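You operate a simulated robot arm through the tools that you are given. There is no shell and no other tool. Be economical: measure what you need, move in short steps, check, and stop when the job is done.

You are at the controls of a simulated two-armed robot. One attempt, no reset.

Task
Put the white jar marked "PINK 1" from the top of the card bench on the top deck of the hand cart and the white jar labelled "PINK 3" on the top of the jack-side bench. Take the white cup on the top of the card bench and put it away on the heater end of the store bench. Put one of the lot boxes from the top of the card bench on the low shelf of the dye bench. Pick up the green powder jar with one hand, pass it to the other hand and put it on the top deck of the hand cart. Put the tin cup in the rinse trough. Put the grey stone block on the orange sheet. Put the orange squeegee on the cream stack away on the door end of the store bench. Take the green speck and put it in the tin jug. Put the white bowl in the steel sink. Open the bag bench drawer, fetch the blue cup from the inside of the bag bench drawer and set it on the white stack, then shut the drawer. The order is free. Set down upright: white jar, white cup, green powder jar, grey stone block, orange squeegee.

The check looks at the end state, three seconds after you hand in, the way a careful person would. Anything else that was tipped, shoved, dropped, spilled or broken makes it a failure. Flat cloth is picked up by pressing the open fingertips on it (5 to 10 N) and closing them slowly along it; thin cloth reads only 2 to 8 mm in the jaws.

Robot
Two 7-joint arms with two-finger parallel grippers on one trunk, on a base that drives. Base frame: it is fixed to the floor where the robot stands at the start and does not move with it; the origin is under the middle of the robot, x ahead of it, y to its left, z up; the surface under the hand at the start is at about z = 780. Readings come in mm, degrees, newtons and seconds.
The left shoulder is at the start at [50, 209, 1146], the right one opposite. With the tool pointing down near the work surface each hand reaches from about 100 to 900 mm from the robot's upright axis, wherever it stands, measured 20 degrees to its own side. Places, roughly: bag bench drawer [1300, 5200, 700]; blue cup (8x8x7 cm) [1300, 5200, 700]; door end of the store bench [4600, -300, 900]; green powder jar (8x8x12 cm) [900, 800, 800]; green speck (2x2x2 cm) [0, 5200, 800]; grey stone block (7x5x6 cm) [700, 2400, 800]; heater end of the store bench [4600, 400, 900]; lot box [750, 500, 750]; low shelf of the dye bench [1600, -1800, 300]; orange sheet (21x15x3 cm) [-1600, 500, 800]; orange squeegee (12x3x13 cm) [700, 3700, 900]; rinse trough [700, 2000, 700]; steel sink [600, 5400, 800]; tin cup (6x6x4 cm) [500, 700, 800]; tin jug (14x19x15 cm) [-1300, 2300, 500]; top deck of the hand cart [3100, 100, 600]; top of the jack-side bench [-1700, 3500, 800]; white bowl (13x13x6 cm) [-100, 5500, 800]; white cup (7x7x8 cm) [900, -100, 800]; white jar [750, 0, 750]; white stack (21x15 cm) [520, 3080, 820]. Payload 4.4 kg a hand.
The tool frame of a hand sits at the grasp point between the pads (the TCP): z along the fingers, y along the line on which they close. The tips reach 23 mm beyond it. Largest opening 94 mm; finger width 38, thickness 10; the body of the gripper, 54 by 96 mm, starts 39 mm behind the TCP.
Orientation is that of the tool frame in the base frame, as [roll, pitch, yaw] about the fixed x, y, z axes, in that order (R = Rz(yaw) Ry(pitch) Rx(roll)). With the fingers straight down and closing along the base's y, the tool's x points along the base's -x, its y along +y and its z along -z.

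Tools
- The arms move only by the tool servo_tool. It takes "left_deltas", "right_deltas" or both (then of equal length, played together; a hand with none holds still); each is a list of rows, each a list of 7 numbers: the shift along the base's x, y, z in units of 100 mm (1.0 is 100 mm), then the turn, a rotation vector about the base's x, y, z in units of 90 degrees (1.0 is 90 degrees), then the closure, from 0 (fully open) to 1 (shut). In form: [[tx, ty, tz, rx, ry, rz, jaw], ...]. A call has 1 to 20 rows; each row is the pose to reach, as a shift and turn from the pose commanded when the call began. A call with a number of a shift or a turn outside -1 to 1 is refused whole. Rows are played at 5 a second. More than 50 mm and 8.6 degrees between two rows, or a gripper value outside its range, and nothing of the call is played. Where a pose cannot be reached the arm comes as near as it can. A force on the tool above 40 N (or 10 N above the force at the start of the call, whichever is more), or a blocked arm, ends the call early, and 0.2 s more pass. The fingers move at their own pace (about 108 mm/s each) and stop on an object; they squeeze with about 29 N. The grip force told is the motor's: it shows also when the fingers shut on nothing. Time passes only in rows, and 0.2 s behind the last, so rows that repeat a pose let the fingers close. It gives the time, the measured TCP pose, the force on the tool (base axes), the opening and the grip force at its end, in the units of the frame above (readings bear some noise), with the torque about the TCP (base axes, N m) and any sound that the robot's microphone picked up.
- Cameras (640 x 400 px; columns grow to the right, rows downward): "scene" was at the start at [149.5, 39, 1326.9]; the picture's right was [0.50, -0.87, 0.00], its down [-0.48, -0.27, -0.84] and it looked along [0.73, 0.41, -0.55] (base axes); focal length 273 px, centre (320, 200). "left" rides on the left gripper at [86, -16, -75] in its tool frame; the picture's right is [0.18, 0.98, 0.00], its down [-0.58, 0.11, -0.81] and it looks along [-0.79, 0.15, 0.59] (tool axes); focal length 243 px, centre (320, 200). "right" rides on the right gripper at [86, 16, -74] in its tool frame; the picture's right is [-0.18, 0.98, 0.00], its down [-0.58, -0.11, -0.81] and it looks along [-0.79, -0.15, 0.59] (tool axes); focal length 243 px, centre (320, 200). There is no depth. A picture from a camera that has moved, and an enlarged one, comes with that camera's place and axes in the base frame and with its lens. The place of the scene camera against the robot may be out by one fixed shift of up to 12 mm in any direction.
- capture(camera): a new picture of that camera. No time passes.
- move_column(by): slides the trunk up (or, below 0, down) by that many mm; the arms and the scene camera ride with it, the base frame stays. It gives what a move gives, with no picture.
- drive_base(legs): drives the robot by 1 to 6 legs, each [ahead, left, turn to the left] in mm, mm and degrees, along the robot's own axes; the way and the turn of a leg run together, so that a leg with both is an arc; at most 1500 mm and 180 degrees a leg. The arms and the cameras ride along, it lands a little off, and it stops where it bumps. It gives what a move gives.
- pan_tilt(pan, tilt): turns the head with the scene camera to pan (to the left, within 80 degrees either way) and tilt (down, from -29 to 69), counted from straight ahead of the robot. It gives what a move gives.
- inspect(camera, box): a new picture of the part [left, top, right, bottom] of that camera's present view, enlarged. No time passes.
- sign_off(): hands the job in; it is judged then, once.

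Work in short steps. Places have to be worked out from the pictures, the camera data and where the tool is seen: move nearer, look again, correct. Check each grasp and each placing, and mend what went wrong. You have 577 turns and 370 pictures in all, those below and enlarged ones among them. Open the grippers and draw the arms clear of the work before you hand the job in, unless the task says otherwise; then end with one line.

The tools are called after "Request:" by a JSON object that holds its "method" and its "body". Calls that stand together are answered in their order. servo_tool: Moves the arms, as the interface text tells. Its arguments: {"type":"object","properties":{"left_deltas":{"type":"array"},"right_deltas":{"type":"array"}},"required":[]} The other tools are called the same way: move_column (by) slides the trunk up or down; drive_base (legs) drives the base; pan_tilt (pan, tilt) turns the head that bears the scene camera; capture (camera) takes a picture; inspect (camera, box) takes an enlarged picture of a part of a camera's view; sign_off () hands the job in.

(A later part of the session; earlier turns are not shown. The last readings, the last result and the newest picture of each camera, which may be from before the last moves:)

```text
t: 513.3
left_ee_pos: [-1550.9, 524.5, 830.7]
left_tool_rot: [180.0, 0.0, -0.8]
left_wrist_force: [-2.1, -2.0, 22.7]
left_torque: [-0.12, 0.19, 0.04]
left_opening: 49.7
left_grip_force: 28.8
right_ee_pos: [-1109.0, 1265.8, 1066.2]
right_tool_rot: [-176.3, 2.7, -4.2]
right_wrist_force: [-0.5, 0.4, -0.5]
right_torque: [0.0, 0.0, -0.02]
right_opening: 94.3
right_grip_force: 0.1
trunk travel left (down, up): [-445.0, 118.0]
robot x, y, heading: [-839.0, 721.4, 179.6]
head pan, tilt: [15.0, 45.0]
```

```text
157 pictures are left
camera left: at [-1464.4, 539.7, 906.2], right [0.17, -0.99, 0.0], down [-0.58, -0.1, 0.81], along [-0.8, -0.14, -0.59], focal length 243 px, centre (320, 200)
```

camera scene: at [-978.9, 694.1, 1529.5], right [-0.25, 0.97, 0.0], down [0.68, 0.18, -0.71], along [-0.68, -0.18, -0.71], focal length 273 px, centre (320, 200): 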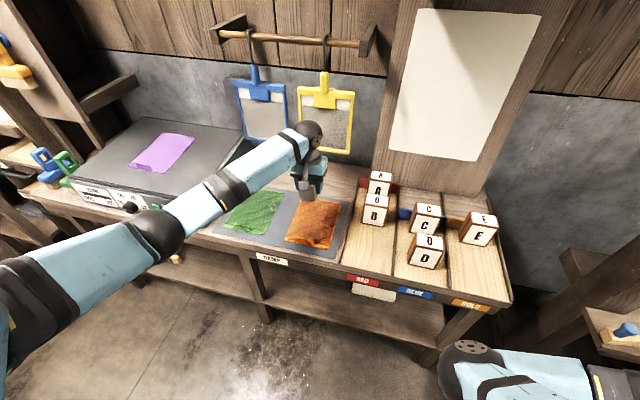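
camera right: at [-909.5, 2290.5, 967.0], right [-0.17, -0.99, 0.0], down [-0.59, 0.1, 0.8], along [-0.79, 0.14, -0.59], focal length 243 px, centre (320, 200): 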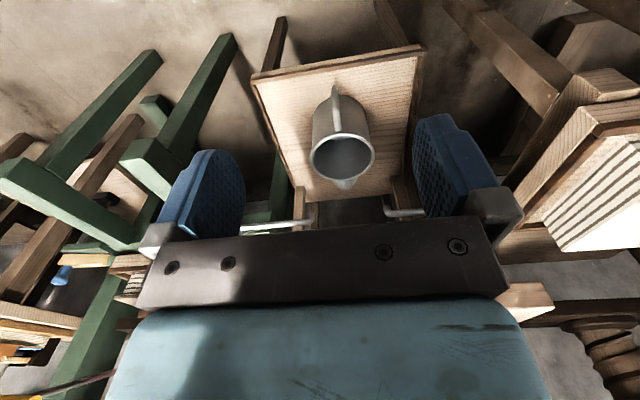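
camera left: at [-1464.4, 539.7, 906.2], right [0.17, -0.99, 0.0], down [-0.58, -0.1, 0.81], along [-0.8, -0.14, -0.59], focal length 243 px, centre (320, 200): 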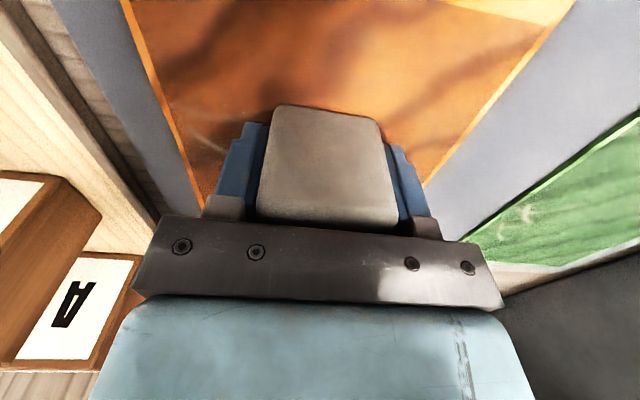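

Block is on the sheet (22 N). Release and rise.

Request:
{"method": "servo_tool", "body": {"left_deltas": [[0, 0, 0.02, 0, 0, 0, 1], [0, 0, 0.02, 0, 0, 0, 0.7], [0, 0, 0.02, 0, 0, 0, 0.2], [0, 0, 0.02, 0, 0, 0, 0], [0, 0, 0.3, 0, 0, 0, 0], [0, 0, 0.7, 0, 0, 0, 0], [0, 0, 1, 0, 0, 0, 0]]}}

Request:
{"method": "servo_tool", "body": {"left_deltas": [[0.2, 0, 0.4, 0, 0, 0, 0], [0.5, 0, 0.7, 0, 0, 0, 0], [0.9, 0, 0.9, 0, 0, 0, 0]]}}

Request:
{"method": "inspect", "body": {"camera": "scene", "box": [220, 140, 420, 280]}}

```text
t: 514.9
left_ee_pos: [-1551.2, 527.6, 929.3]
left_tool_rot: [-180.0, -0.2, -0.9]
left_wrist_force: [-1.0, -0.5, 0.0]
left_torque: [0.03, 0.02, 0.01]
left_opening: 93.7
left_grip_force: 0.1
right_ee_pos: [-1112.0, 1263.6, 1064.9]
right_tool_rot: [-176.3, 2.5, -4.0]
right_wrist_force: [-0.3, 0.5, 0.6]
right_torque: [0.02, 0.0, -0.02]
right_opening: 94.1
right_grip_force: 0.2
trunk travel left (down, up): [-445.0, 118.0]
robot x, y, heading: [-836.6, 718.2, 179.8]
head pan, tilt: [15.0, 45.0]
```

```text
t: 515.7
left_ee_pos: [-1464.1, 527.7, 1019.3]
left_tool_rot: [179.9, -0.1, -0.9]
left_wrist_force: [0.5, 0.2, -0.4]
left_torque: [-0.02, -0.02, 0.0]
left_opening: 94.0
left_grip_force: 0.1
right_ee_pos: [-1110.0, 1264.6, 1065.4]
right_tool_rot: [-176.3, 2.7, -4.2]
right_wrist_force: [0.7, -0.1, -0.2]
right_torque: [0.03, 0.0, -0.03]
right_opening: 94.1
right_grip_force: 0.0
trunk travel left (down, up): [-445.0, 118.0]
robot x, y, heading: [-836.8, 718.5, 179.4]
head pan, tilt: [15.0, 45.0]
```

```text
2.86 times, centred on (320, 210) of scene
camera zoom: at [-977.0, 694.4, 1529.7], right [-0.25, 0.97, 0.0], down [0.68, 0.18, -0.71], along [-0.69, -0.18, -0.71], focal length 781 px, centre (320, 171)
```

zoom: 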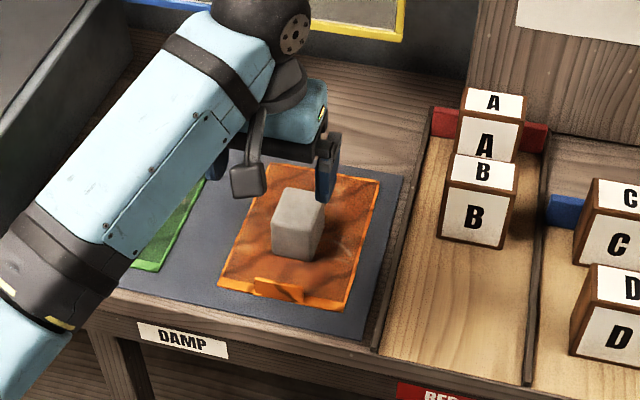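

Block stands on the orange sheet. I retract the left hand and back off; then unfold the right arm in free space.

Request:
{"method": "servo_tool", "body": {"left_deltas": [[0.4, 0, 0.2, 0, 0, 0, 0], [0.8, 0, 0.4, 0, 0, 0, 0], [1, 0, 0.6, 0, 0, 0, 0]]}}

Request:
{"method": "drive_base", "body": {"legs": [[-600, 0, 0]]}}

Request:
{"method": "servo_tool", "body": {"right_deltas": [[-0.1, 0.3, 0.3, 0, 0, 0, 0], [-0.2, 0.6, 0.6, 0, 0, 0, 0], [-0.3, 0.9, 0.9, 0, 0, 0, 0]]}}

Request:
{"method": "servo_tool", "body": {"right_deltas": [[-0.1, 0.3, 0.3, 0, 0, 0, 0], [-0.2, 0.6, 0.6, 0, 0, 0, 0], [-0.3, 0.9, 0.9, 0, 0, 0, 0]]}}

Request:
{"method": "pan_tilt", "body": {"pan": -55, "tilt": 40}}

Request:
{"method": "capture", "body": {"camera": "scene"}}

```text
t: 516.5
left_ee_pos: [-1362.7, 524.4, 1078.5]
left_tool_rot: [-179.9, -0.3, -0.9]
left_wrist_force: [-0.1, -0.4, 1.0]
left_torque: [-0.01, 0.0, -0.01]
left_opening: 93.9
left_grip_force: 0.1
right_ee_pos: [-1111.1, 1264.8, 1065.1]
right_tool_rot: [-176.2, 2.5, -4.2]
right_wrist_force: [0.3, -0.4, 0.6]
right_torque: [0.02, 0.02, 0.01]
right_opening: 93.7
right_grip_force: 0.1
trunk travel left (down, up): [-445.0, 118.0]
robot x, y, heading: [-840.9, 722.3, 179.7]
head pan, tilt: [15.0, 45.0]
```

```text
t: 519.9
left_ee_pos: [-767.3, 521.0, 1078.6]
left_tool_rot: [180.0, 0.0, -1.0]
left_wrist_force: [-0.2, 0.4, 0.4]
left_torque: [-0.01, 0.01, 0.02]
left_opening: 94.4
left_grip_force: 0.0
right_ee_pos: [-513.9, 1260.7, 1065.4]
right_tool_rot: [-176.3, 2.6, -4.1]
right_wrist_force: [-0.3, 0.9, 0.3]
right_torque: [-0.01, 0.02, -0.01]
right_opening: 93.7
right_grip_force: 0.0
trunk travel left (down, up): [-445.0, 118.0]
robot x, y, heading: [-241.9, 714.3, 179.6]
head pan, tilt: [15.0, 45.0]
```

```text
t: 520.7
left_ee_pos: [-767.6, 521.9, 1078.6]
left_tool_rot: [-180.0, -0.2, -1.1]
left_wrist_force: [-0.1, 0.0, -0.8]
left_torque: [-0.01, 0.02, -0.04]
left_opening: 93.9
left_grip_force: 0.0
right_ee_pos: [-543.3, 1352.9, 1156.1]
right_tool_rot: [-176.4, 2.5, -4.3]
right_wrist_force: [-0.8, 0.4, -0.5]
right_torque: [-0.01, 0.0, 0.01]
right_opening: 93.7
right_grip_force: 0.0
trunk travel left (down, up): [-445.0, 118.0]
robot x, y, heading: [-240.1, 717.0, 179.2]
head pan, tilt: [15.0, 45.0]
```

```text
t: 521.5
left_ee_pos: [-767.6, 521.5, 1078.0]
left_tool_rot: [-180.0, -0.1, -0.9]
left_wrist_force: [0.9, -0.7, -0.9]
left_torque: [0.03, 0.0, 0.04]
left_opening: 93.8
left_grip_force: 0.0
right_ee_pos: [-578.0, 1441.2, 1246.1]
right_tool_rot: [-176.5, 2.5, -4.3]
right_wrist_force: [0.5, -0.5, 0.0]
right_torque: [0.01, 0.02, 0.03]
right_opening: 94.0
right_grip_force: 0.1
trunk travel left (down, up): [-445.0, 118.0]
robot x, y, heading: [-243.7, 719.5, 179.6]
head pan, tilt: [15.0, 45.0]
```

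```text
t: 522.9
left_ee_pos: [-767.1, 519.6, 1079.8]
left_tool_rot: [180.0, -0.2, -1.1]
left_wrist_force: [-0.3, 0.2, 0.7]
left_torque: [-0.02, -0.01, -0.02]
left_opening: 94.1
left_grip_force: 0.0
right_ee_pos: [-579.8, 1440.9, 1246.6]
right_tool_rot: [-176.3, 2.5, -4.1]
right_wrist_force: [0.3, -0.7, 0.6]
right_torque: [-0.03, -0.02, -0.01]
right_opening: 94.0
right_grip_force: 0.1
trunk travel left (down, up): [-445.0, 118.0]
robot x, y, heading: [-236.5, 715.2, 179.8]
head pan, tilt: [-55.0, 40.0]
```

```text
155 pictures are left
camera scene: at [-351.4, 781.5, 1536.8], right [0.82, 0.57, 0.0], down [0.36, -0.53, -0.77], along [-0.43, 0.63, -0.64], focal length 273 px, centre (320, 200)
```

scene: 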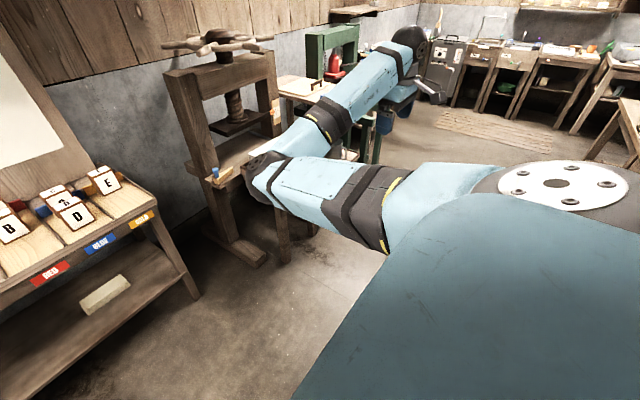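

I stretch the right arm out to the right to straighten the elbow, then swing it forward.

Request:
{"method": "servo_tool", "body": {"right_deltas": [[0.2, 0.3, -0.2, 0, 0, 0, 0], [0.4, 0.6, -0.4, 0, 0, 0, 0], [0.6, 0.9, -0.6, 0, 0, 0, 0]]}}

Request:
{"method": "servo_tool", "body": {"right_deltas": [[0.2, 0.35, -0.1, 0, 0, 0, 0], [0.4, 0.7, -0.2, 0, 0, 0, 0], [0.6, 1, -0.3, 0, 0, 0, 0]]}}

Request:
{"method": "servo_tool", "body": {"right_deltas": [[0.2, 0.35, 0, 0, 0, 0, 0], [0.4, 0.7, 0, 0, 0, 0, 0], [0.6, 1, 0, 0, 0, 0, 0]]}}

Request:
{"method": "capture", "body": {"camera": "scene"}}

```text
t: 523.7
left_ee_pos: [-767.0, 521.8, 1077.9]
left_tool_rot: [180.0, -0.1, -1.0]
left_wrist_force: [-0.4, 0.5, -0.3]
left_torque: [-0.04, 0.01, 0.01]
left_opening: 93.8
left_grip_force: 0.1
right_ee_pos: [-513.1, 1530.1, 1184.2]
right_tool_rot: [-176.5, 2.6, -4.2]
right_wrist_force: [0.6, 0.2, -0.8]
right_torque: [-0.01, 0.0, 0.03]
right_opening: 94.0
right_grip_force: 0.0
trunk travel left (down, up): [-445.0, 118.0]
robot x, y, heading: [-238.7, 714.5, 179.5]
head pan, tilt: [-55.0, 40.0]
```

```text
t: 524.5
left_ee_pos: [-766.8, 521.1, 1079.1]
left_tool_rot: [-179.9, -0.2, -1.0]
left_wrist_force: [-1.1, -0.6, 0.2]
left_torque: [0.0, 0.02, -0.01]
left_opening: 93.8
left_grip_force: 0.0
right_ee_pos: [-456.0, 1631.4, 1154.9]
right_tool_rot: [-176.4, 2.6, -4.1]
right_wrist_force: [1.1, 0.3, -0.5]
right_torque: [-0.01, 0.02, 0.01]
right_opening: 93.9
right_grip_force: 0.1
trunk travel left (down, up): [-445.0, 118.0]
robot x, y, heading: [-242.0, 714.9, 179.7]
head pan, tilt: [-55.0, 40.0]
```

```text
t: 525.3
left_ee_pos: [-765.8, 520.1, 1079.0]
left_tool_rot: [180.0, -0.1, -0.9]
left_wrist_force: [0.3, 0.7, 0.2]
left_torque: [0.04, 0.02, -0.01]
left_opening: 94.0
left_grip_force: 0.1
right_ee_pos: [-390.5, 1730.8, 1156.0]
right_tool_rot: [-176.4, 2.6, -4.2]
right_wrist_force: [-0.7, 0.7, 0.4]
right_torque: [-0.01, 0.0, 0.02]
right_opening: 93.9
right_grip_force: 0.0
trunk travel left (down, up): [-445.0, 118.0]
robot x, y, heading: [-241.3, 717.6, 179.4]
head pan, tilt: [-55.0, 40.0]
```

```text
154 pictures are left
camera scene: at [-349.9, 782.2, 1536.9], right [0.82, 0.57, 0.0], down [0.36, -0.53, -0.77], along [-0.44, 0.63, -0.64], focal length 273 px, centre (320, 200)
```

scene: 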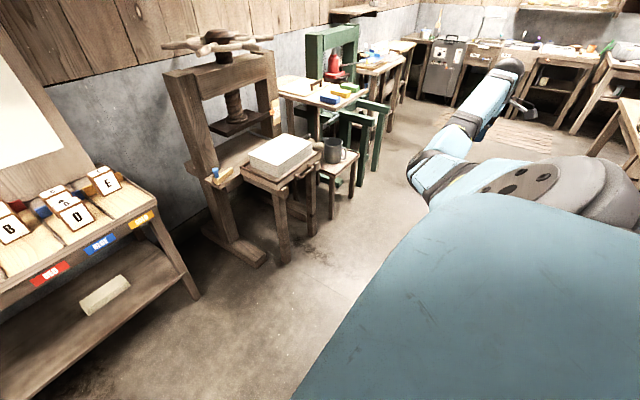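

Request:
{"method": "servo_tool", "body": {"right_deltas": [[0, 0.3, 0, 0, 0, 0, 0], [-0.2, 0.5, 0, 0, 0, 0, 0], [-0.6, 0.5, 0, 0, 0, 0, 0], [-1, 0.4, 0, 0, 0, 0, 0]]}}

Request:
{"method": "servo_tool", "body": {"right_deltas": [[-0.4, -0.2, 0, 0, 0, 0, 0], [-0.8, -0.4, 0, 0, 0, 0, 0], [-1, -0.7, 0, 0, 0, 0, 0]]}}

Request:
{"method": "servo_tool", "body": {"right_deltas": [[-0.3, -0.35, 0, 0, 0, 0, 0], [-0.5, -0.7, 0, 0, 0, 0, 0], [-0.7, -1, 0, 0, 0, 0, 0]]}}

Request:
{"method": "capture", "body": {"camera": "scene"}}

```text
t: 526.3
left_ee_pos: [-768.7, 520.8, 1077.2]
left_tool_rot: [-179.9, -0.3, -1.0]
left_wrist_force: [-0.8, -0.3, -0.3]
left_torque: [0.01, 0.02, 0.0]
left_opening: 94.2
left_grip_force: 0.1
right_ee_pos: [-492.6, 1771.0, 1154.9]
right_tool_rot: [-176.4, 2.6, -4.2]
right_wrist_force: [0.1, 0.1, 0.1]
right_torque: [-0.01, 0.0, 0.0]
right_opening: 94.0
right_grip_force: 0.0
trunk travel left (down, up): [-445.0, 118.0]
robot x, y, heading: [-241.9, 715.1, 179.5]
head pan, tilt: [-55.0, 40.0]
```

```text
t: 527.1
left_ee_pos: [-767.3, 519.8, 1078.1]
left_tool_rot: [-180.0, -0.2, -1.0]
left_wrist_force: [-0.2, -0.9, 0.2]
left_torque: [-0.02, 0.0, -0.03]
left_opening: 93.9
left_grip_force: 0.1
right_ee_pos: [-594.5, 1697.4, 1156.8]
right_tool_rot: [-176.2, 2.5, -4.3]
right_wrist_force: [-0.8, -0.5, -0.5]
right_torque: [0.0, 0.04, 0.0]
right_opening: 93.6
right_grip_force: 0.1
trunk travel left (down, up): [-445.0, 118.0]
robot x, y, heading: [-239.3, 717.8, 179.6]
head pan, tilt: [-55.0, 40.0]
```

```text
t: 527.9
left_ee_pos: [-767.1, 521.0, 1077.9]
left_tool_rot: [-180.0, -0.1, -1.0]
left_wrist_force: [-0.1, -0.9, -0.9]
left_torque: [0.02, -0.02, 0.02]
left_opening: 94.2
left_grip_force: 0.1
right_ee_pos: [-664.8, 1598.0, 1155.6]
right_tool_rot: [-176.4, 2.5, -4.2]
right_wrist_force: [-0.6, 0.6, -0.7]
right_torque: [0.01, 0.0, -0.03]
right_opening: 94.1
right_grip_force: 0.2
trunk travel left (down, up): [-445.0, 118.0]
robot x, y, heading: [-239.2, 715.9, 179.7]
head pan, tilt: [-55.0, 40.0]
```

```text
153 pictures are left
camera scene: at [-351.0, 781.7, 1536.8], right [0.82, 0.57, 0.0], down [0.36, -0.53, -0.77], along [-0.43, 0.63, -0.64], focal length 273 px, centre (320, 200)
```

scene: 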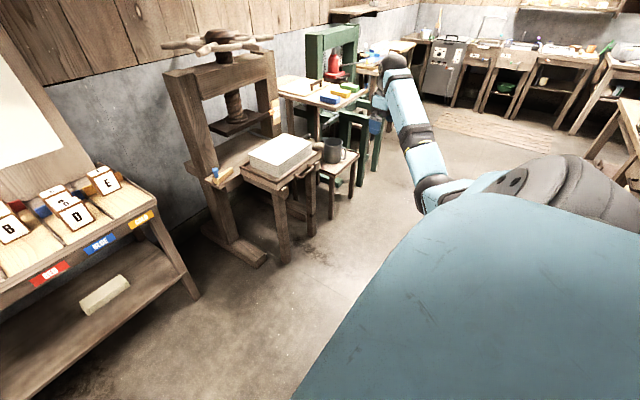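

The elbow is outward again. Bring the hand back to a normal forward pose.

Request:
{"method": "servo_tool", "body": {"right_deltas": [[-0.1, -0.35, 0, 0, 0, 0, 0], [-0.2, -0.7, 0, 0, 0, 0, 0], [-0.3, -1, 0, 0, 0, 0, 0]]}}

Request:
{"method": "servo_tool", "body": {"right_deltas": [[-0.1, -0.35, 0, 0, 0, 0, 0], [-0.1, -0.7, 0, 0, 0, 0, 0], [-0.1, -1, 0, 0, 0, 0, 0]]}}

Request:
{"method": "servo_tool", "body": {"right_deltas": [[0.1, -0.35, -0.1, 0, 0, 0, 0], [0.2, -0.7, -0.2, 0, 0, 0, 0], [0.3, -1, -0.3, 0, 0, 0, 0]]}}

Request:
{"method": "servo_tool", "body": {"right_deltas": [[0.1, -0.35, -0.1, -0.02, -0.015, 0.02, 0], [0.2, -0.7, -0.2, -0.04, -0.028, 0.04, 0], [0.3, -1, -0.3, -0.04, -0.028, 0.04, 0]]}}

Request:
{"method": "capture", "body": {"camera": "scene"}}

```text
t: 528.7
left_ee_pos: [-767.2, 520.6, 1077.9]
left_tool_rot: [-179.9, -0.1, -1.1]
left_wrist_force: [-0.1, -0.5, -0.1]
left_torque: [0.01, 0.03, 0.0]
left_opening: 94.1
left_grip_force: 0.0
right_ee_pos: [-695.4, 1500.6, 1155.5]
right_tool_rot: [-176.4, 2.6, -4.1]
right_wrist_force: [-0.9, 1.1, 0.8]
right_torque: [-0.02, 0.02, 0.02]
right_opening: 94.3
right_grip_force: 0.1
trunk travel left (down, up): [-445.0, 118.0]
robot x, y, heading: [-241.3, 715.8, 179.7]
head pan, tilt: [-55.0, 40.0]
```

```text
t: 529.5
left_ee_pos: [-768.7, 520.6, 1077.6]
left_tool_rot: [-180.0, -0.3, -1.0]
left_wrist_force: [0.5, 0.2, -0.3]
left_torque: [0.0, -0.01, 0.0]
left_opening: 94.0
left_grip_force: 0.2
right_ee_pos: [-707.4, 1397.5, 1156.8]
right_tool_rot: [-176.3, 2.6, -4.2]
right_wrist_force: [-0.7, -0.3, 0.3]
right_torque: [-0.01, 0.03, 0.0]
right_opening: 93.6
right_grip_force: 0.0
trunk travel left (down, up): [-445.0, 118.0]
robot x, y, heading: [-241.2, 715.7, 179.4]
head pan, tilt: [-55.0, 40.0]
```

```text
t: 530.3
left_ee_pos: [-766.3, 521.5, 1079.4]
left_tool_rot: [-179.8, -0.2, -1.1]
left_wrist_force: [-0.5, -0.4, 0.4]
left_torque: [0.01, 0.01, -0.02]
left_opening: 93.7
left_grip_force: 0.0
right_ee_pos: [-672.9, 1300.0, 1127.2]
right_tool_rot: [-176.5, 2.5, -4.3]
right_wrist_force: [0.0, -0.2, -0.7]
right_torque: [0.01, 0.0, 0.01]
right_opening: 94.0
right_grip_force: 0.0
trunk travel left (down, up): [-445.0, 118.0]
robot x, y, heading: [-234.7, 716.8, 179.7]
head pan, tilt: [-55.0, 40.0]
```

```text
t: 531.1
left_ee_pos: [-766.5, 521.6, 1078.0]
left_tool_rot: [-179.9, -0.2, -1.0]
left_wrist_force: [0.3, -0.5, 0.1]
left_torque: [0.02, -0.03, -0.03]
left_opening: 93.9
left_grip_force: 0.1
right_ee_pos: [-641.9, 1201.5, 1095.9]
right_tool_rot: [-179.8, -0.2, -0.7]
right_wrist_force: [0.1, 0.0, 1.0]
right_torque: [0.01, 0.01, 0.01]
right_opening: 93.9
right_grip_force: 0.1
trunk travel left (down, up): [-445.0, 118.0]
robot x, y, heading: [-239.3, 718.6, 179.8]
head pan, tilt: [-55.0, 40.0]
```

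```text
152 pictures are left
camera scene: at [-351.0, 781.2, 1536.9], right [0.82, 0.57, 0.0], down [0.36, -0.53, -0.77], along [-0.43, 0.63, -0.64], focal length 273 px, centre (320, 200)
```

scene: 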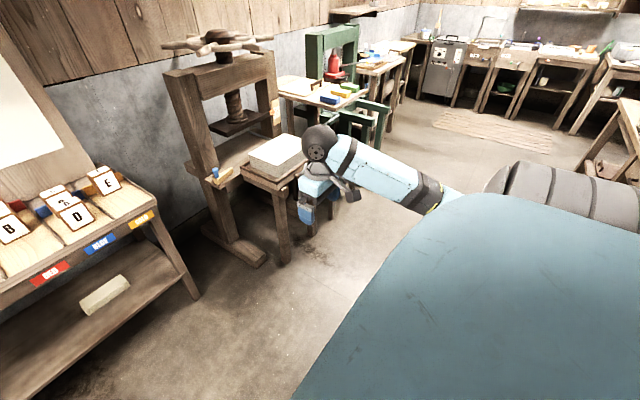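

Posture restored. Now I turn to face +y and drive up along x≈−250 to the gap in front of the bag bench.

Request:
{"method": "drive_base", "body": {"legs": [[0, 0, -89.8], [1250, 0, 0], [1250, 0, 0]]}}

Request:
{"method": "drive_base", "body": {"legs": [[1080, 0, 0]]}}

Request:
{"method": "pan_tilt", "body": {"pan": -60, "tilt": 25}}

Request:
{"method": "capture", "body": {"camera": "scene"}}

```text
t: 547.2
left_ee_pos: [-511.9, 3766.8, 1077.5]
left_tool_rot: [180.0, -0.1, -89.3]
left_wrist_force: [0.1, -0.8, 0.1]
left_torque: [-0.03, -0.01, 0.03]
left_opening: 93.9
left_grip_force: 0.1
right_ee_pos: [173.1, 3661.8, 1095.6]
right_tool_rot: [-179.7, -0.2, -88.9]
right_wrist_force: [-0.3, -0.2, 0.5]
right_torque: [0.04, -0.02, -0.02]
right_opening: 93.8
right_grip_force: 0.1
trunk travel left (down, up): [-445.0, 118.0]
robot x, y, heading: [-301.0, 3243.2, 91.4]
head pan, tilt: [-55.0, 40.0]
```

```text
t: 552.9
left_ee_pos: [-531.4, 4875.0, 1079.5]
left_tool_rot: [179.9, -0.2, -89.4]
left_wrist_force: [-0.1, 0.0, -0.4]
left_torque: [0.0, 0.04, 0.01]
left_opening: 94.2
left_grip_force: 0.0
right_ee_pos: [152.9, 4767.8, 1094.5]
right_tool_rot: [-179.8, -0.2, -89.2]
right_wrist_force: [0.3, -0.1, -0.4]
right_torque: [0.02, -0.03, -0.01]
right_opening: 93.9
right_grip_force: 0.0
trunk travel left (down, up): [-445.0, 118.0]
robot x, y, heading: [-322.7, 4355.9, 91.1]
head pan, tilt: [-55.0, 40.0]
```

```text
t: 553.7
left_ee_pos: [-531.3, 4875.6, 1077.3]
left_tool_rot: [-179.8, -0.2, -89.5]
left_wrist_force: [0.2, -0.3, 0.1]
left_torque: [0.03, -0.03, 0.01]
left_opening: 94.2
left_grip_force: 0.1
right_ee_pos: [152.3, 4768.3, 1095.5]
right_tool_rot: [-179.8, -0.2, -89.1]
right_wrist_force: [0.9, -0.7, -0.7]
right_torque: [0.02, -0.03, 0.0]
right_opening: 94.1
right_grip_force: 0.1
trunk travel left (down, up): [-445.0, 118.0]
robot x, y, heading: [-323.7, 4353.9, 90.7]
head pan, tilt: [-60.0, 25.0]
```

```text
151 pictures are left
camera scene: at [-240.1, 4463.8, 1560.0], right [0.52, -0.86, 0.0], down [-0.36, -0.22, -0.91], along [0.78, 0.47, -0.42], focal length 273 px, centre (320, 200)
```

scene: 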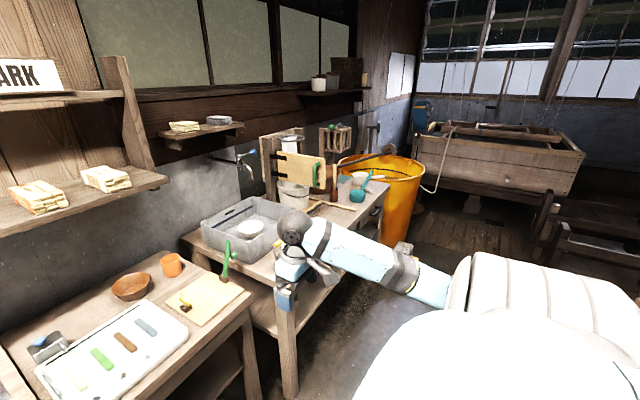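

The way to the right is free. I strafe right along the bag bench.

Request:
{"method": "drive_base", "body": {"legs": [[0, -1250, -0.8]]}}

Request:
{"method": "pan_tilt", "body": {"pan": -10, "tilt": 45}}

Request:
{"method": "capture", "body": {"camera": "scene"}}

```text
t: 564.9
left_ee_pos: [736.1, 4888.7, 1078.5]
left_tool_rot: [180.0, -0.2, -91.0]
left_wrist_force: [0.0, 0.2, -0.6]
left_torque: [-0.02, 0.03, 0.01]
left_opening: 94.4
left_grip_force: 0.1
right_ee_pos: [1417.6, 4764.0, 1094.0]
right_tool_rot: [-179.8, -0.3, -90.6]
right_wrist_force: [-0.1, -0.2, 0.7]
right_torque: [0.01, -0.04, -0.04]
right_opening: 94.1
right_grip_force: 0.1
trunk travel left (down, up): [-445.0, 118.0]
robot x, y, heading: [931.7, 4356.6, 89.9]
head pan, tilt: [-60.0, 25.0]
```

```text
t: 566.1
left_ee_pos: [736.0, 4888.4, 1078.7]
left_tool_rot: [180.0, -0.2, -90.8]
left_wrist_force: [0.5, -0.1, -0.4]
left_torque: [0.0, 0.0, 0.01]
left_opening: 94.1
left_grip_force: 0.0
right_ee_pos: [1418.6, 4763.1, 1095.4]
right_tool_rot: [-179.8, -0.2, -90.6]
right_wrist_force: [0.0, 0.7, -0.2]
right_torque: [0.02, 0.03, -0.03]
right_opening: 94.1
right_grip_force: 0.0
trunk travel left (down, up): [-445.0, 118.0]
robot x, y, heading: [931.8, 4361.8, 89.7]
head pan, tilt: [-10.0, 45.0]
```

```text
150 pictures are left
camera scene: at [952.7, 4503.7, 1529.5], right [0.98, -0.18, 0.0], down [-0.13, -0.7, -0.71], along [0.13, 0.7, -0.71], focal length 273 px, centre (320, 200)
```

scene: 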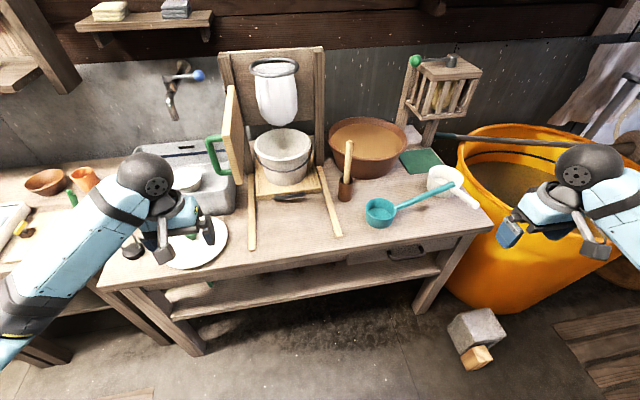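

The drawer is under the bench's right part (~(1367,4980)). I back off a little, lower the trunk, and look at the drawer front.

Request:
{"method": "drive_base", "body": {"legs": [[-130, -230, 0]]}}

Request:
{"method": "move_column", "body": {"by": -330}}

Request:
{"method": "pan_tilt", "body": {"pan": -10, "tilt": 30}}

Request:
{"method": "capture", "body": {"camera": "scene"}}

Request:
{"method": "capture", "body": {"camera": "right"}}

```text
t: 568.7
left_ee_pos: [968.2, 4751.3, 1078.5]
left_tool_rot: [180.0, -0.3, -91.0]
left_wrist_force: [-0.1, 0.5, 0.3]
left_torque: [-0.02, -0.03, 0.03]
left_opening: 94.0
left_grip_force: 0.0
right_ee_pos: [1649.3, 4627.2, 1094.1]
right_tool_rot: [-179.8, -0.2, -90.6]
right_wrist_force: [-0.2, -0.3, 0.1]
right_torque: [-0.02, -0.01, 0.0]
right_opening: 94.0
right_grip_force: 0.0
trunk travel left (down, up): [-445.0, 118.0]
robot x, y, heading: [1165.3, 4225.8, 89.5]
head pan, tilt: [-10.0, 45.0]
```

```text
t: 572.0
left_ee_pos: [968.3, 4753.3, 747.6]
left_tool_rot: [180.0, -0.2, -91.0]
left_wrist_force: [0.3, -0.1, -0.5]
left_torque: [-0.03, 0.0, 0.02]
left_opening: 93.9
left_grip_force: 0.1
right_ee_pos: [1650.1, 4626.8, 765.5]
right_tool_rot: [-179.7, -0.3, -90.7]
right_wrist_force: [-0.5, 0.3, -0.3]
right_torque: [0.05, 0.01, -0.01]
right_opening: 94.1
right_grip_force: 0.0
trunk travel left (down, up): [-115.0, 448.0]
robot x, y, heading: [1164.3, 4224.6, 89.2]
head pan, tilt: [-10.0, 45.0]
```

```text
t: 572.8
left_ee_pos: [967.6, 4752.8, 748.3]
left_tool_rot: [179.9, -0.2, -91.0]
left_wrist_force: [1.1, -0.3, 0.1]
left_torque: [0.02, 0.0, 0.03]
left_opening: 93.9
left_grip_force: 0.0
right_ee_pos: [1648.9, 4625.5, 765.7]
right_tool_rot: [-179.8, -0.2, -90.7]
right_wrist_force: [1.0, -0.1, -0.4]
right_torque: [0.01, 0.01, -0.01]
right_opening: 94.3
right_grip_force: 0.0
trunk travel left (down, up): [-115.0, 448.0]
robot x, y, heading: [1166.4, 4224.5, 89.6]
head pan, tilt: [-10.0, 30.0]
```

```text
149 pictures are left
camera scene: at [1185.2, 4376.7, 1222.1], right [0.98, -0.18, 0.0], down [-0.09, -0.49, -0.87], along [0.16, 0.85, -0.5], focal length 273 px, centre (320, 200)
```

scene: 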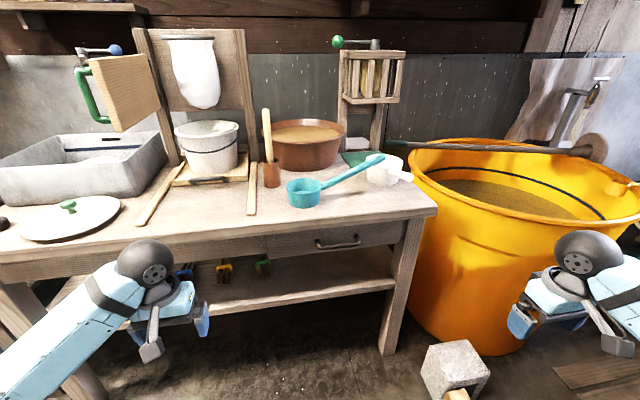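

```text
148 pictures are left
camera right: at [1631.9, 4540.9, 838.5], right [-0.98, 0.2, 0.0], down [0.11, 0.58, 0.81], along [0.16, 0.79, -0.59], focal length 243 px, centre (320, 200)
```

right: 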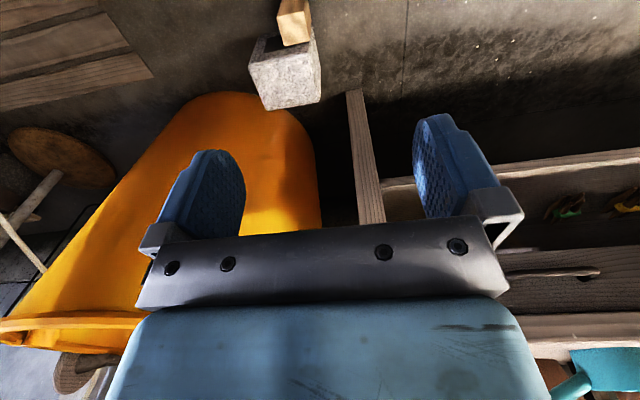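

Request:
{"method": "inspect", "body": {"camera": "scene", "box": [240, 190, 440, 290]}}

```text
3.20 times, centred on (340, 240) of scene
camera zoom: at [1185.2, 4376.7, 1222.1], right [0.98, -0.18, 0.0], down [-0.09, -0.49, -0.87], along [0.16, 0.85, -0.5], focal length 875 px, centre (256, 72)
```

zoom: 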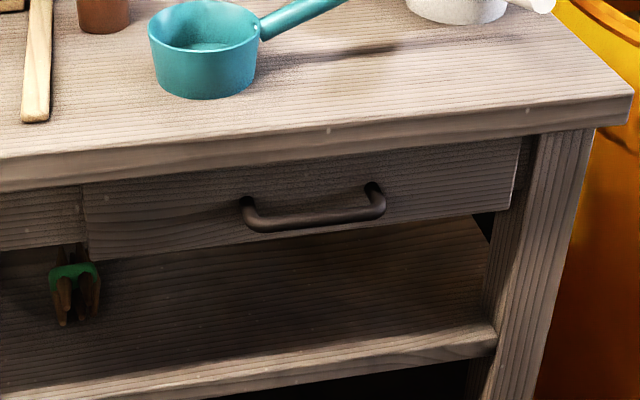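

Handle at about (1335,4935,~745). I'll grip it with the left hand pointing forward. First shift the base right 320 and rotate the left hand in two stages.

Request:
{"method": "drive_base", "body": {"legs": [[-40, -320, 0.4]]}}

Request:
{"method": "servo_tool", "body": {"left_deltas": [[0, 0, 0, 0, 0, -0.09, 0], [0, 0, 0, 0, 0, -0.18, 0], [0, 0, 0, 0, 0, -0.27, 0], [0, 0, 0, 0, 0, -0.36, 0], [0, 0, 0, 0, 0, -0.45, 0], [0, 0, 0, 0, 0, -0.54, 0], [0, 0, 0, 0, 0, -0.63, 0], [0, 0, 0, 0, 0, -0.72, 0], [0, 0, 0, 0, 0, -0.81, 0], [0, 0, 0, 0, 0, -0.9, 0], [0, 0, 0, 0, 0, -0.985, 0]]}}

Request:
{"method": "servo_tool", "body": {"left_deltas": [[0, 0, 0, 0.09, 0, 0, 0], [0, 0, 0, 0.18, 0, 0, 0], [0, 0, 0, 0.27, 0, 0, 0], [0, 0, 0, 0.36, 0, 0, 0], [0, 0, 0, 0.45, 0, 0, 0], [0, 0, 0, 0.54, 0, 0, 0], [0, 0, 0, 0.63, 0, 0, 0], [0, 0, 0, 0.72, 0, 0, 0], [0, 0, 0, 0.81, 0, 0, 0], [0, 0, 0, 0.9, 0, 0, 0], [0, 0, 0, 0.985, 0, 0, 0]]}}

Request:
{"method": "pan_tilt", "body": {"pan": 10, "tilt": 35}}

Request:
{"method": "capture", "body": {"camera": "scene"}}

Request:
{"method": "capture", "body": {"camera": "left"}}

```text
t: 576.1
left_ee_pos: [1280.1, 4710.4, 749.2]
left_tool_rot: [-180.0, -0.2, -90.7]
left_wrist_force: [-0.2, -0.4, 0.3]
left_torque: [-0.01, -0.01, -0.01]
left_opening: 94.1
left_grip_force: 0.1
right_ee_pos: [1960.9, 4587.8, 764.5]
right_tool_rot: [-179.8, -0.2, -90.5]
right_wrist_force: [-0.2, 0.1, 1.2]
right_torque: [0.01, 0.04, 0.02]
right_opening: 94.2
right_grip_force: 0.0
trunk travel left (down, up): [-115.0, 448.0]
robot x, y, heading: [1480.3, 4181.5, 89.9]
head pan, tilt: [-10.0, 30.0]
```

```text
t: 578.5
left_ee_pos: [1279.0, 4709.9, 747.4]
left_tool_rot: [-180.0, -0.2, -179.5]
left_wrist_force: [0.4, -0.1, -0.6]
left_torque: [0.01, -0.04, -0.01]
left_opening: 94.3
left_grip_force: 0.1
right_ee_pos: [1961.5, 4587.3, 765.8]
right_tool_rot: [-179.8, -0.2, -90.4]
right_wrist_force: [0.3, 0.4, 0.4]
right_torque: [0.01, 0.0, 0.01]
right_opening: 94.1
right_grip_force: 0.0
trunk travel left (down, up): [-115.0, 448.0]
robot x, y, heading: [1478.7, 4184.6, 89.7]
head pan, tilt: [-10.0, 30.0]
```

```text
t: 580.9
left_ee_pos: [1279.0, 4707.7, 747.1]
left_tool_rot: [91.4, 0.5, -179.9]
left_wrist_force: [0.2, -0.4, 0.8]
left_torque: [0.01, 0.01, 0.0]
left_opening: 93.8
left_grip_force: 0.1
right_ee_pos: [1962.3, 4587.2, 764.5]
right_tool_rot: [-179.8, -0.3, -90.4]
right_wrist_force: [0.4, -0.2, -0.7]
right_torque: [0.02, -0.02, -0.01]
right_opening: 94.1
right_grip_force: 0.0
trunk travel left (down, up): [-115.0, 448.0]
robot x, y, heading: [1473.4, 4180.4, 89.7]
head pan, tilt: [-10.0, 30.0]
```

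```text
t: 581.7
left_ee_pos: [1278.8, 4707.8, 747.9]
left_tool_rot: [91.4, 0.6, -179.9]
left_wrist_force: [0.0, 0.9, -0.2]
left_torque: [-0.03, 0.01, 0.01]
left_opening: 93.9
left_grip_force: 0.0
right_ee_pos: [1961.3, 4586.9, 765.4]
right_tool_rot: [-179.8, -0.2, -90.4]
right_wrist_force: [0.5, 0.5, 0.0]
right_torque: [0.0, 0.0, 0.0]
right_opening: 94.4
right_grip_force: 0.0
trunk travel left (down, up): [-115.0, 448.0]
robot x, y, heading: [1479.4, 4184.0, 89.8]
head pan, tilt: [10.0, 35.0]
```

```text
146 pictures are left
camera scene: at [1467.6, 4332.3, 1214.4], right [0.99, 0.17, 0.0], down [0.1, -0.57, -0.82], along [-0.14, 0.81, -0.57], focal length 273 px, centre (320, 200)
```

scene: 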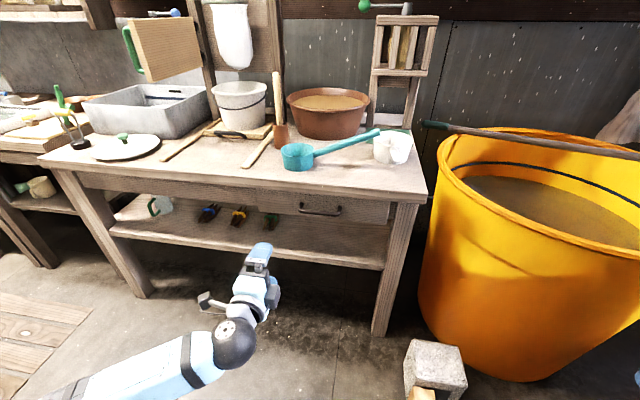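

```text
145 pictures are left
camera left: at [1192.8, 4632.7, 733.1], right [-0.19, 0.02, 0.98], down [0.58, -0.8, 0.14], along [0.79, 0.6, 0.14], focal length 243 px, centre (320, 200)
```

left: 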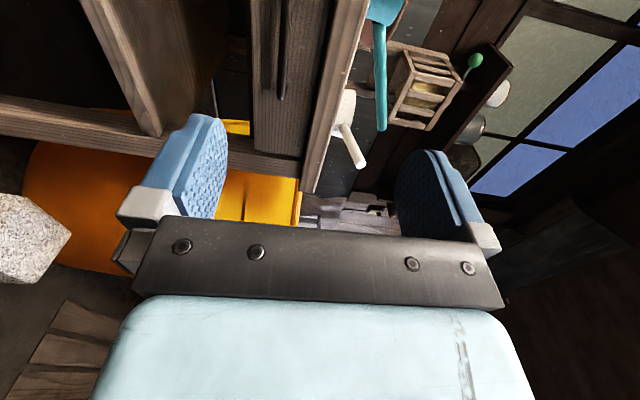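

Two-view triangulation puts the handle at ≈(1350,4995,702). I tuck the right hand back from the orange tub, then align the left hand at z 702 with jaws at ~60 mm.

Request:
{"method": "servo_tool", "body": {"right_deltas": [[-0.3, -0.3, 0, 0, 0, 0, 0], [-0.6, -0.6, 0, 0, 0, 0, 0], [-0.9, -0.9, 0, 0, 0, 0, 0]], "left_deltas": [[0.25, 0, -0.15, -0.015, 0, 0, 0.36], [0.5, 0, -0.3, -0.015, 0, 0, 0.36], [0.71, 0, -0.46, -0.015, 0, 0, 0.36]]}}

Request:
{"method": "drive_base", "body": {"legs": [[150, 0, 0]]}}

Request:
{"method": "capture", "body": {"camera": "left"}}

Request:
{"method": "inspect", "body": {"camera": "scene", "box": [200, 150, 420, 300]}}

```text
t: 582.5
left_ee_pos: [1351.8, 4708.7, 701.9]
left_tool_rot: [92.8, 0.6, -179.8]
left_wrist_force: [0.1, 0.3, -0.1]
left_torque: [0.01, -0.01, 0.03]
left_opening: 60.4
left_grip_force: 0.0
right_ee_pos: [1872.1, 4496.5, 762.2]
right_tool_rot: [-179.8, -0.1, -90.3]
right_wrist_force: [0.7, -0.4, -0.1]
right_torque: [0.02, 0.0, -0.04]
right_opening: 94.0
right_grip_force: 0.0
trunk travel left (down, up): [-115.0, 448.0]
robot x, y, heading: [1478.9, 4187.1, 89.9]
head pan, tilt: [10.0, 35.0]
```

```text
t: 583.9
left_ee_pos: [1351.8, 4860.8, 702.5]
left_tool_rot: [92.7, 0.5, -179.8]
left_wrist_force: [-0.9, -0.9, -0.1]
left_torque: [-0.03, 0.02, -0.03]
left_opening: 60.1
left_grip_force: 0.0
right_ee_pos: [1874.0, 4648.0, 763.5]
right_tool_rot: [-179.9, -0.1, -90.6]
right_wrist_force: [0.8, -1.0, 0.4]
right_torque: [0.0, 0.01, 0.0]
right_opening: 93.8
right_grip_force: 0.1
trunk travel left (down, up): [-115.0, 448.0]
robot x, y, heading: [1475.5, 4336.0, 89.6]
head pan, tilt: [10.0, 35.0]
```

```text
144 pictures are left
camera left: at [1266.2, 4784.4, 689.1], right [-0.19, 0.05, 0.98], down [0.58, -0.8, 0.15], along [0.79, 0.6, 0.13], focal length 243 px, centre (320, 200)
```

left: 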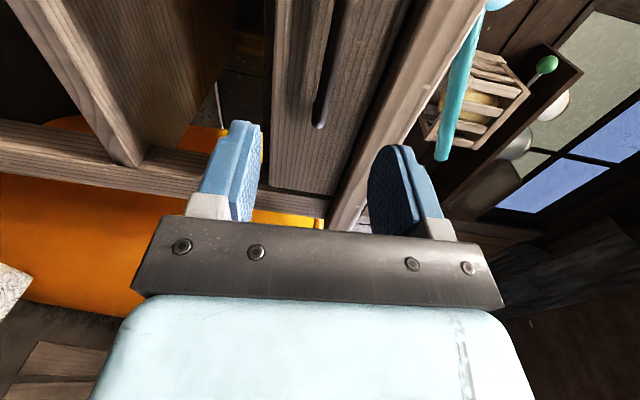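

```text
2.67 times, centred on (310, 225) of scene
camera zoom: at [1468.5, 4483.6, 1214.3], right [0.99, 0.17, 0.0], down [0.1, -0.57, -0.82], along [-0.14, 0.81, -0.57], focal length 729 px, centre (347, 133)
```

zoom: 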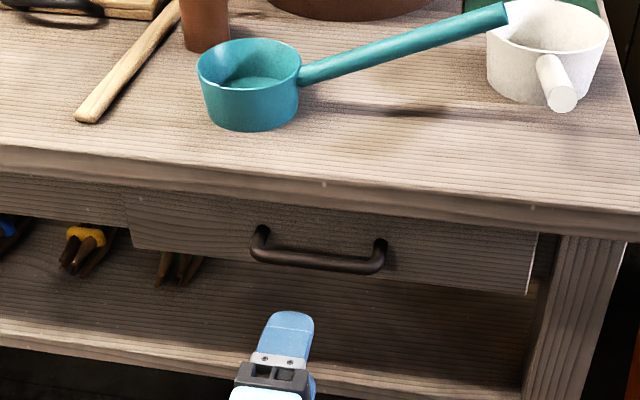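

Aligned: the bar lies between the open fingers' heights. Advance 120 mm and close.

Request:
{"method": "servo_tool", "body": {"left_deltas": [[0, 0.35, 0.02, 0, 0, 0, 0.36], [0, 0.7, 0.05, 0, 0, 0, 0.36]]}}

Request:
{"method": "servo_tool", "body": {"left_deltas": [[0, 0.2, 0, 0, 0, 0, 0.36], [0, 0.4, 0, 0, 0, 0, 0.36], [0, 0.5, 0, 0, 0, 0, 0.36]]}}

Request:
{"method": "capture", "body": {"camera": "left"}}

Request:
{"method": "inspect", "body": {"camera": "scene", "box": [200, 150, 420, 300]}}

```text
t: 584.5
left_ee_pos: [1353.2, 4929.7, 704.5]
left_tool_rot: [92.8, 0.6, -179.9]
left_wrist_force: [0.5, -0.5, 0.1]
left_torque: [-0.02, 0.04, 0.02]
left_opening: 59.9
left_grip_force: 0.2
right_ee_pos: [1872.6, 4648.4, 762.3]
right_tool_rot: [-179.8, -0.2, -90.6]
right_wrist_force: [1.4, 0.3, 0.8]
right_torque: [0.04, -0.02, 0.04]
right_opening: 94.2
right_grip_force: 0.1
trunk travel left (down, up): [-115.0, 448.0]
robot x, y, heading: [1478.9, 4333.6, 89.8]
head pan, tilt: [10.0, 35.0]
```

```text
t: 585.3
left_ee_pos: [1353.7, 4980.1, 709.3]
left_tool_rot: [92.8, 0.7, -180.0]
left_wrist_force: [0.5, -0.2, -0.4]
left_torque: [-0.01, -0.02, 0.02]
left_opening: 60.4
left_grip_force: 0.1
right_ee_pos: [1873.8, 4649.1, 763.3]
right_tool_rot: [-179.7, -0.2, -90.5]
right_wrist_force: [0.3, 0.8, 0.0]
right_torque: [-0.01, 0.0, 0.0]
right_opening: 93.9
right_grip_force: 0.0
trunk travel left (down, up): [-115.0, 448.0]
robot x, y, heading: [1477.4, 4333.9, 89.3]
head pan, tilt: [10.0, 35.0]
```

```text
142 pictures are left
camera left: at [1266.7, 4904.5, 695.7], right [-0.19, 0.05, 0.98], down [0.58, -0.8, 0.15], along [0.79, 0.6, 0.13], focal length 243 px, centre (320, 200)
```

left: 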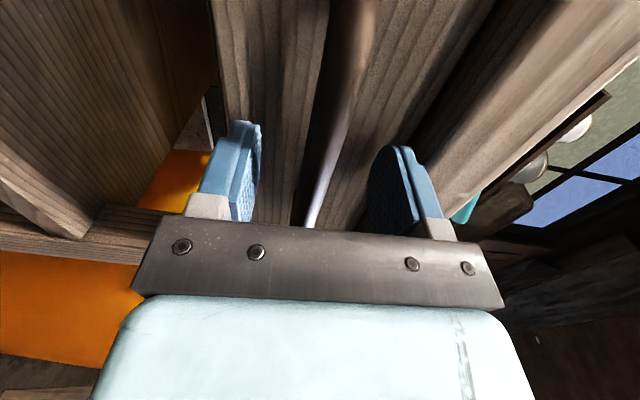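

```text
2.67 times, centred on (310, 225) of scene
camera zoom: at [1468.5, 4483.3, 1214.3], right [0.99, 0.17, 0.0], down [0.1, -0.57, -0.82], along [-0.14, 0.81, -0.57], focal length 729 px, centre (347, 133)
```

zoom: 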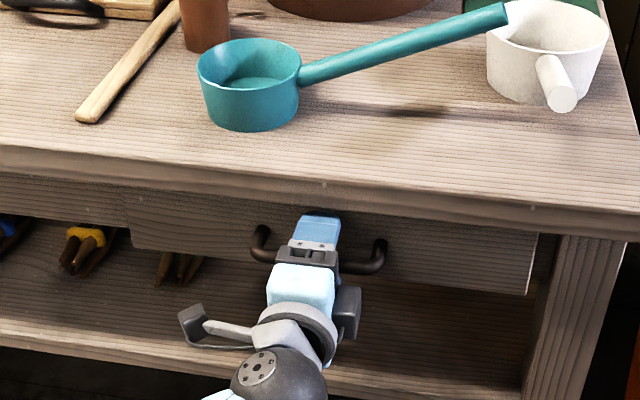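

The bar is between the fingers. Close and pull by backing the base.

Request:
{"method": "servo_tool", "body": {"left_deltas": [[0, 0, 0, 0, 0, 0, 0.7], [0, 0, 0, 0, 0, 0, 1], [0, 0, 0, 0, 0, 0, 1], [0, 0, 0, 0, 0, 0, 1]]}}

Request:
{"method": "drive_base", "body": {"legs": [[-100, 0, 0]]}}

Request:
{"method": "capture", "body": {"camera": "scene"}}

```text
t: 586.3
left_ee_pos: [1353.1, 4979.0, 705.7]
left_tool_rot: [93.1, 0.5, -179.9]
left_wrist_force: [0.6, -7.3, -21.9]
left_torque: [0.04, 1.68, 0.15]
left_opening: 13.8
left_grip_force: 44.8
right_ee_pos: [1873.5, 4648.5, 762.6]
right_tool_rot: [-179.8, -0.3, -90.5]
right_wrist_force: [0.1, 0.0, -0.3]
right_torque: [0.03, -0.02, -0.02]
right_opening: 94.2
right_grip_force: 0.1
trunk travel left (down, up): [-115.0, 448.0]
robot x, y, heading: [1477.8, 4334.6, 89.4]
head pan, tilt: [10.0, 35.0]
```

```text
t: 587.5
left_ee_pos: [1353.5, 4881.0, 704.9]
left_tool_rot: [93.2, 0.6, -179.9]
left_wrist_force: [14.8, 0.0, -32.0]
left_torque: [0.01, 1.63, -0.12]
left_opening: 13.7
left_grip_force: 44.8
right_ee_pos: [1873.3, 4549.4, 762.1]
right_tool_rot: [-180.0, -0.3, -90.5]
right_wrist_force: [-0.4, 0.9, -0.7]
right_torque: [-0.01, -0.01, 0.0]
right_opening: 94.3
right_grip_force: 0.1
trunk travel left (down, up): [-115.0, 448.0]
robot x, y, heading: [1476.4, 4230.8, 89.8]
head pan, tilt: [10.0, 35.0]
```

```text
140 pictures are left
camera scene: at [1468.4, 4386.3, 1213.7], right [0.99, 0.17, 0.0], down [0.1, -0.57, -0.82], along [-0.14, 0.81, -0.58], focal length 273 px, centre (320, 200)
```

scene: 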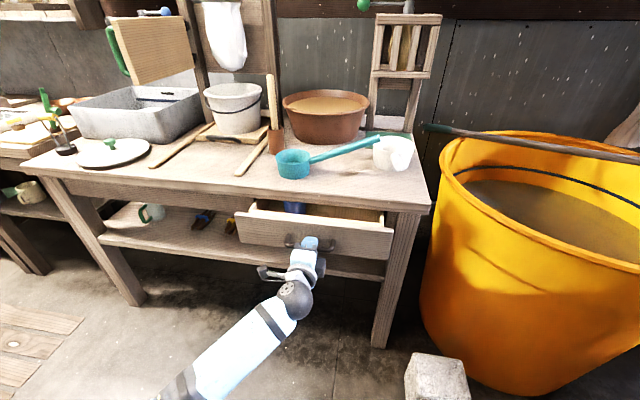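

The drawer opens; the blue cup is inside at its left. Pull another 130.

Request:
{"method": "drive_base", "body": {"legs": [[-130, 0, 0]]}}

Request:
{"method": "inspect", "body": {"camera": "scene", "box": [200, 150, 420, 310]}}

```text
t: 588.8
left_ee_pos: [1352.8, 4748.1, 704.5]
left_tool_rot: [93.0, 0.5, -180.0]
left_wrist_force: [29.7, -0.1, -20.4]
left_torque: [0.0, 1.54, -0.43]
left_opening: 13.7
left_grip_force: 45.2
right_ee_pos: [1871.6, 4418.1, 760.9]
right_tool_rot: [-179.9, -0.4, -90.3]
right_wrist_force: [0.9, -1.1, 1.0]
right_torque: [-0.01, 0.01, -0.04]
right_opening: 93.8
right_grip_force: 0.1
trunk travel left (down, up): [-115.0, 448.0]
robot x, y, heading: [1479.2, 4102.1, 89.8]
head pan, tilt: [10.0, 35.0]
```

```text
2.50 times, centred on (310, 230) of scene
camera zoom: at [1468.9, 4253.6, 1213.9], right [0.98, 0.17, 0.0], down [0.1, -0.57, -0.82], along [-0.14, 0.81, -0.58], focal length 683 px, centre (345, 125)
```

zoom: 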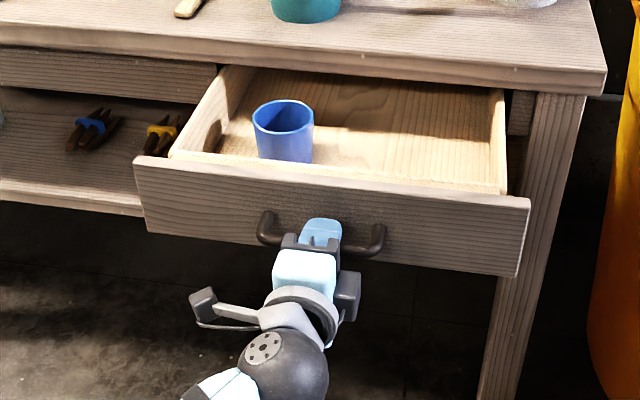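

The cup is in view. Pull 50 mm more for hand clearance.

Request:
{"method": "drive_base", "body": {"legs": [[-55, 0, 0]]}}

Request:
{"method": "inspect", "body": {"camera": "scene", "box": [200, 150, 420, 310]}}

```text
t: 589.9
left_ee_pos: [1352.5, 4693.2, 705.1]
left_tool_rot: [93.0, 0.2, -179.9]
left_wrist_force: [3.2, 7.7, -6.1]
left_torque: [-0.09, 0.78, -0.3]
left_opening: 14.1
left_grip_force: 44.9
right_ee_pos: [1872.7, 4360.8, 762.3]
right_tool_rot: [-179.8, -0.2, -90.3]
right_wrist_force: [0.4, 0.2, -0.7]
right_torque: [0.0, 0.02, -0.01]
right_opening: 94.1
right_grip_force: 0.1
trunk travel left (down, up): [-115.0, 448.0]
robot x, y, heading: [1479.1, 4047.5, 89.8]
head pan, tilt: [10.0, 35.0]
stopped in leg 1: the force on the tool passed its limit at 121 N (the readings are from after the stop); the commanded pose is now the measured one
```

```text
2.50 times, centred on (310, 230) of scene
camera zoom: at [1468.1, 4196.6, 1214.2], right [0.99, 0.17, 0.0], down [0.1, -0.57, -0.82], along [-0.14, 0.81, -0.57], focal length 683 px, centre (345, 125)
```

zoom: 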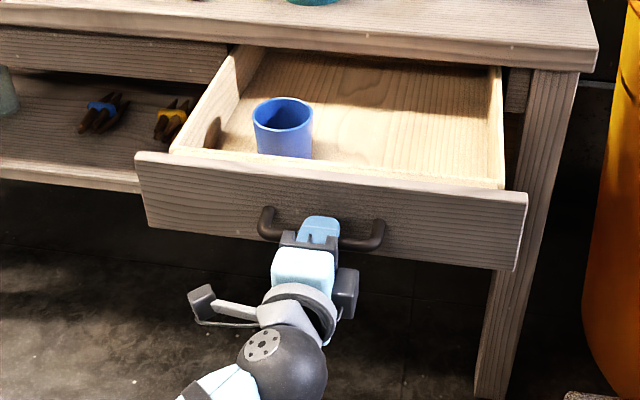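

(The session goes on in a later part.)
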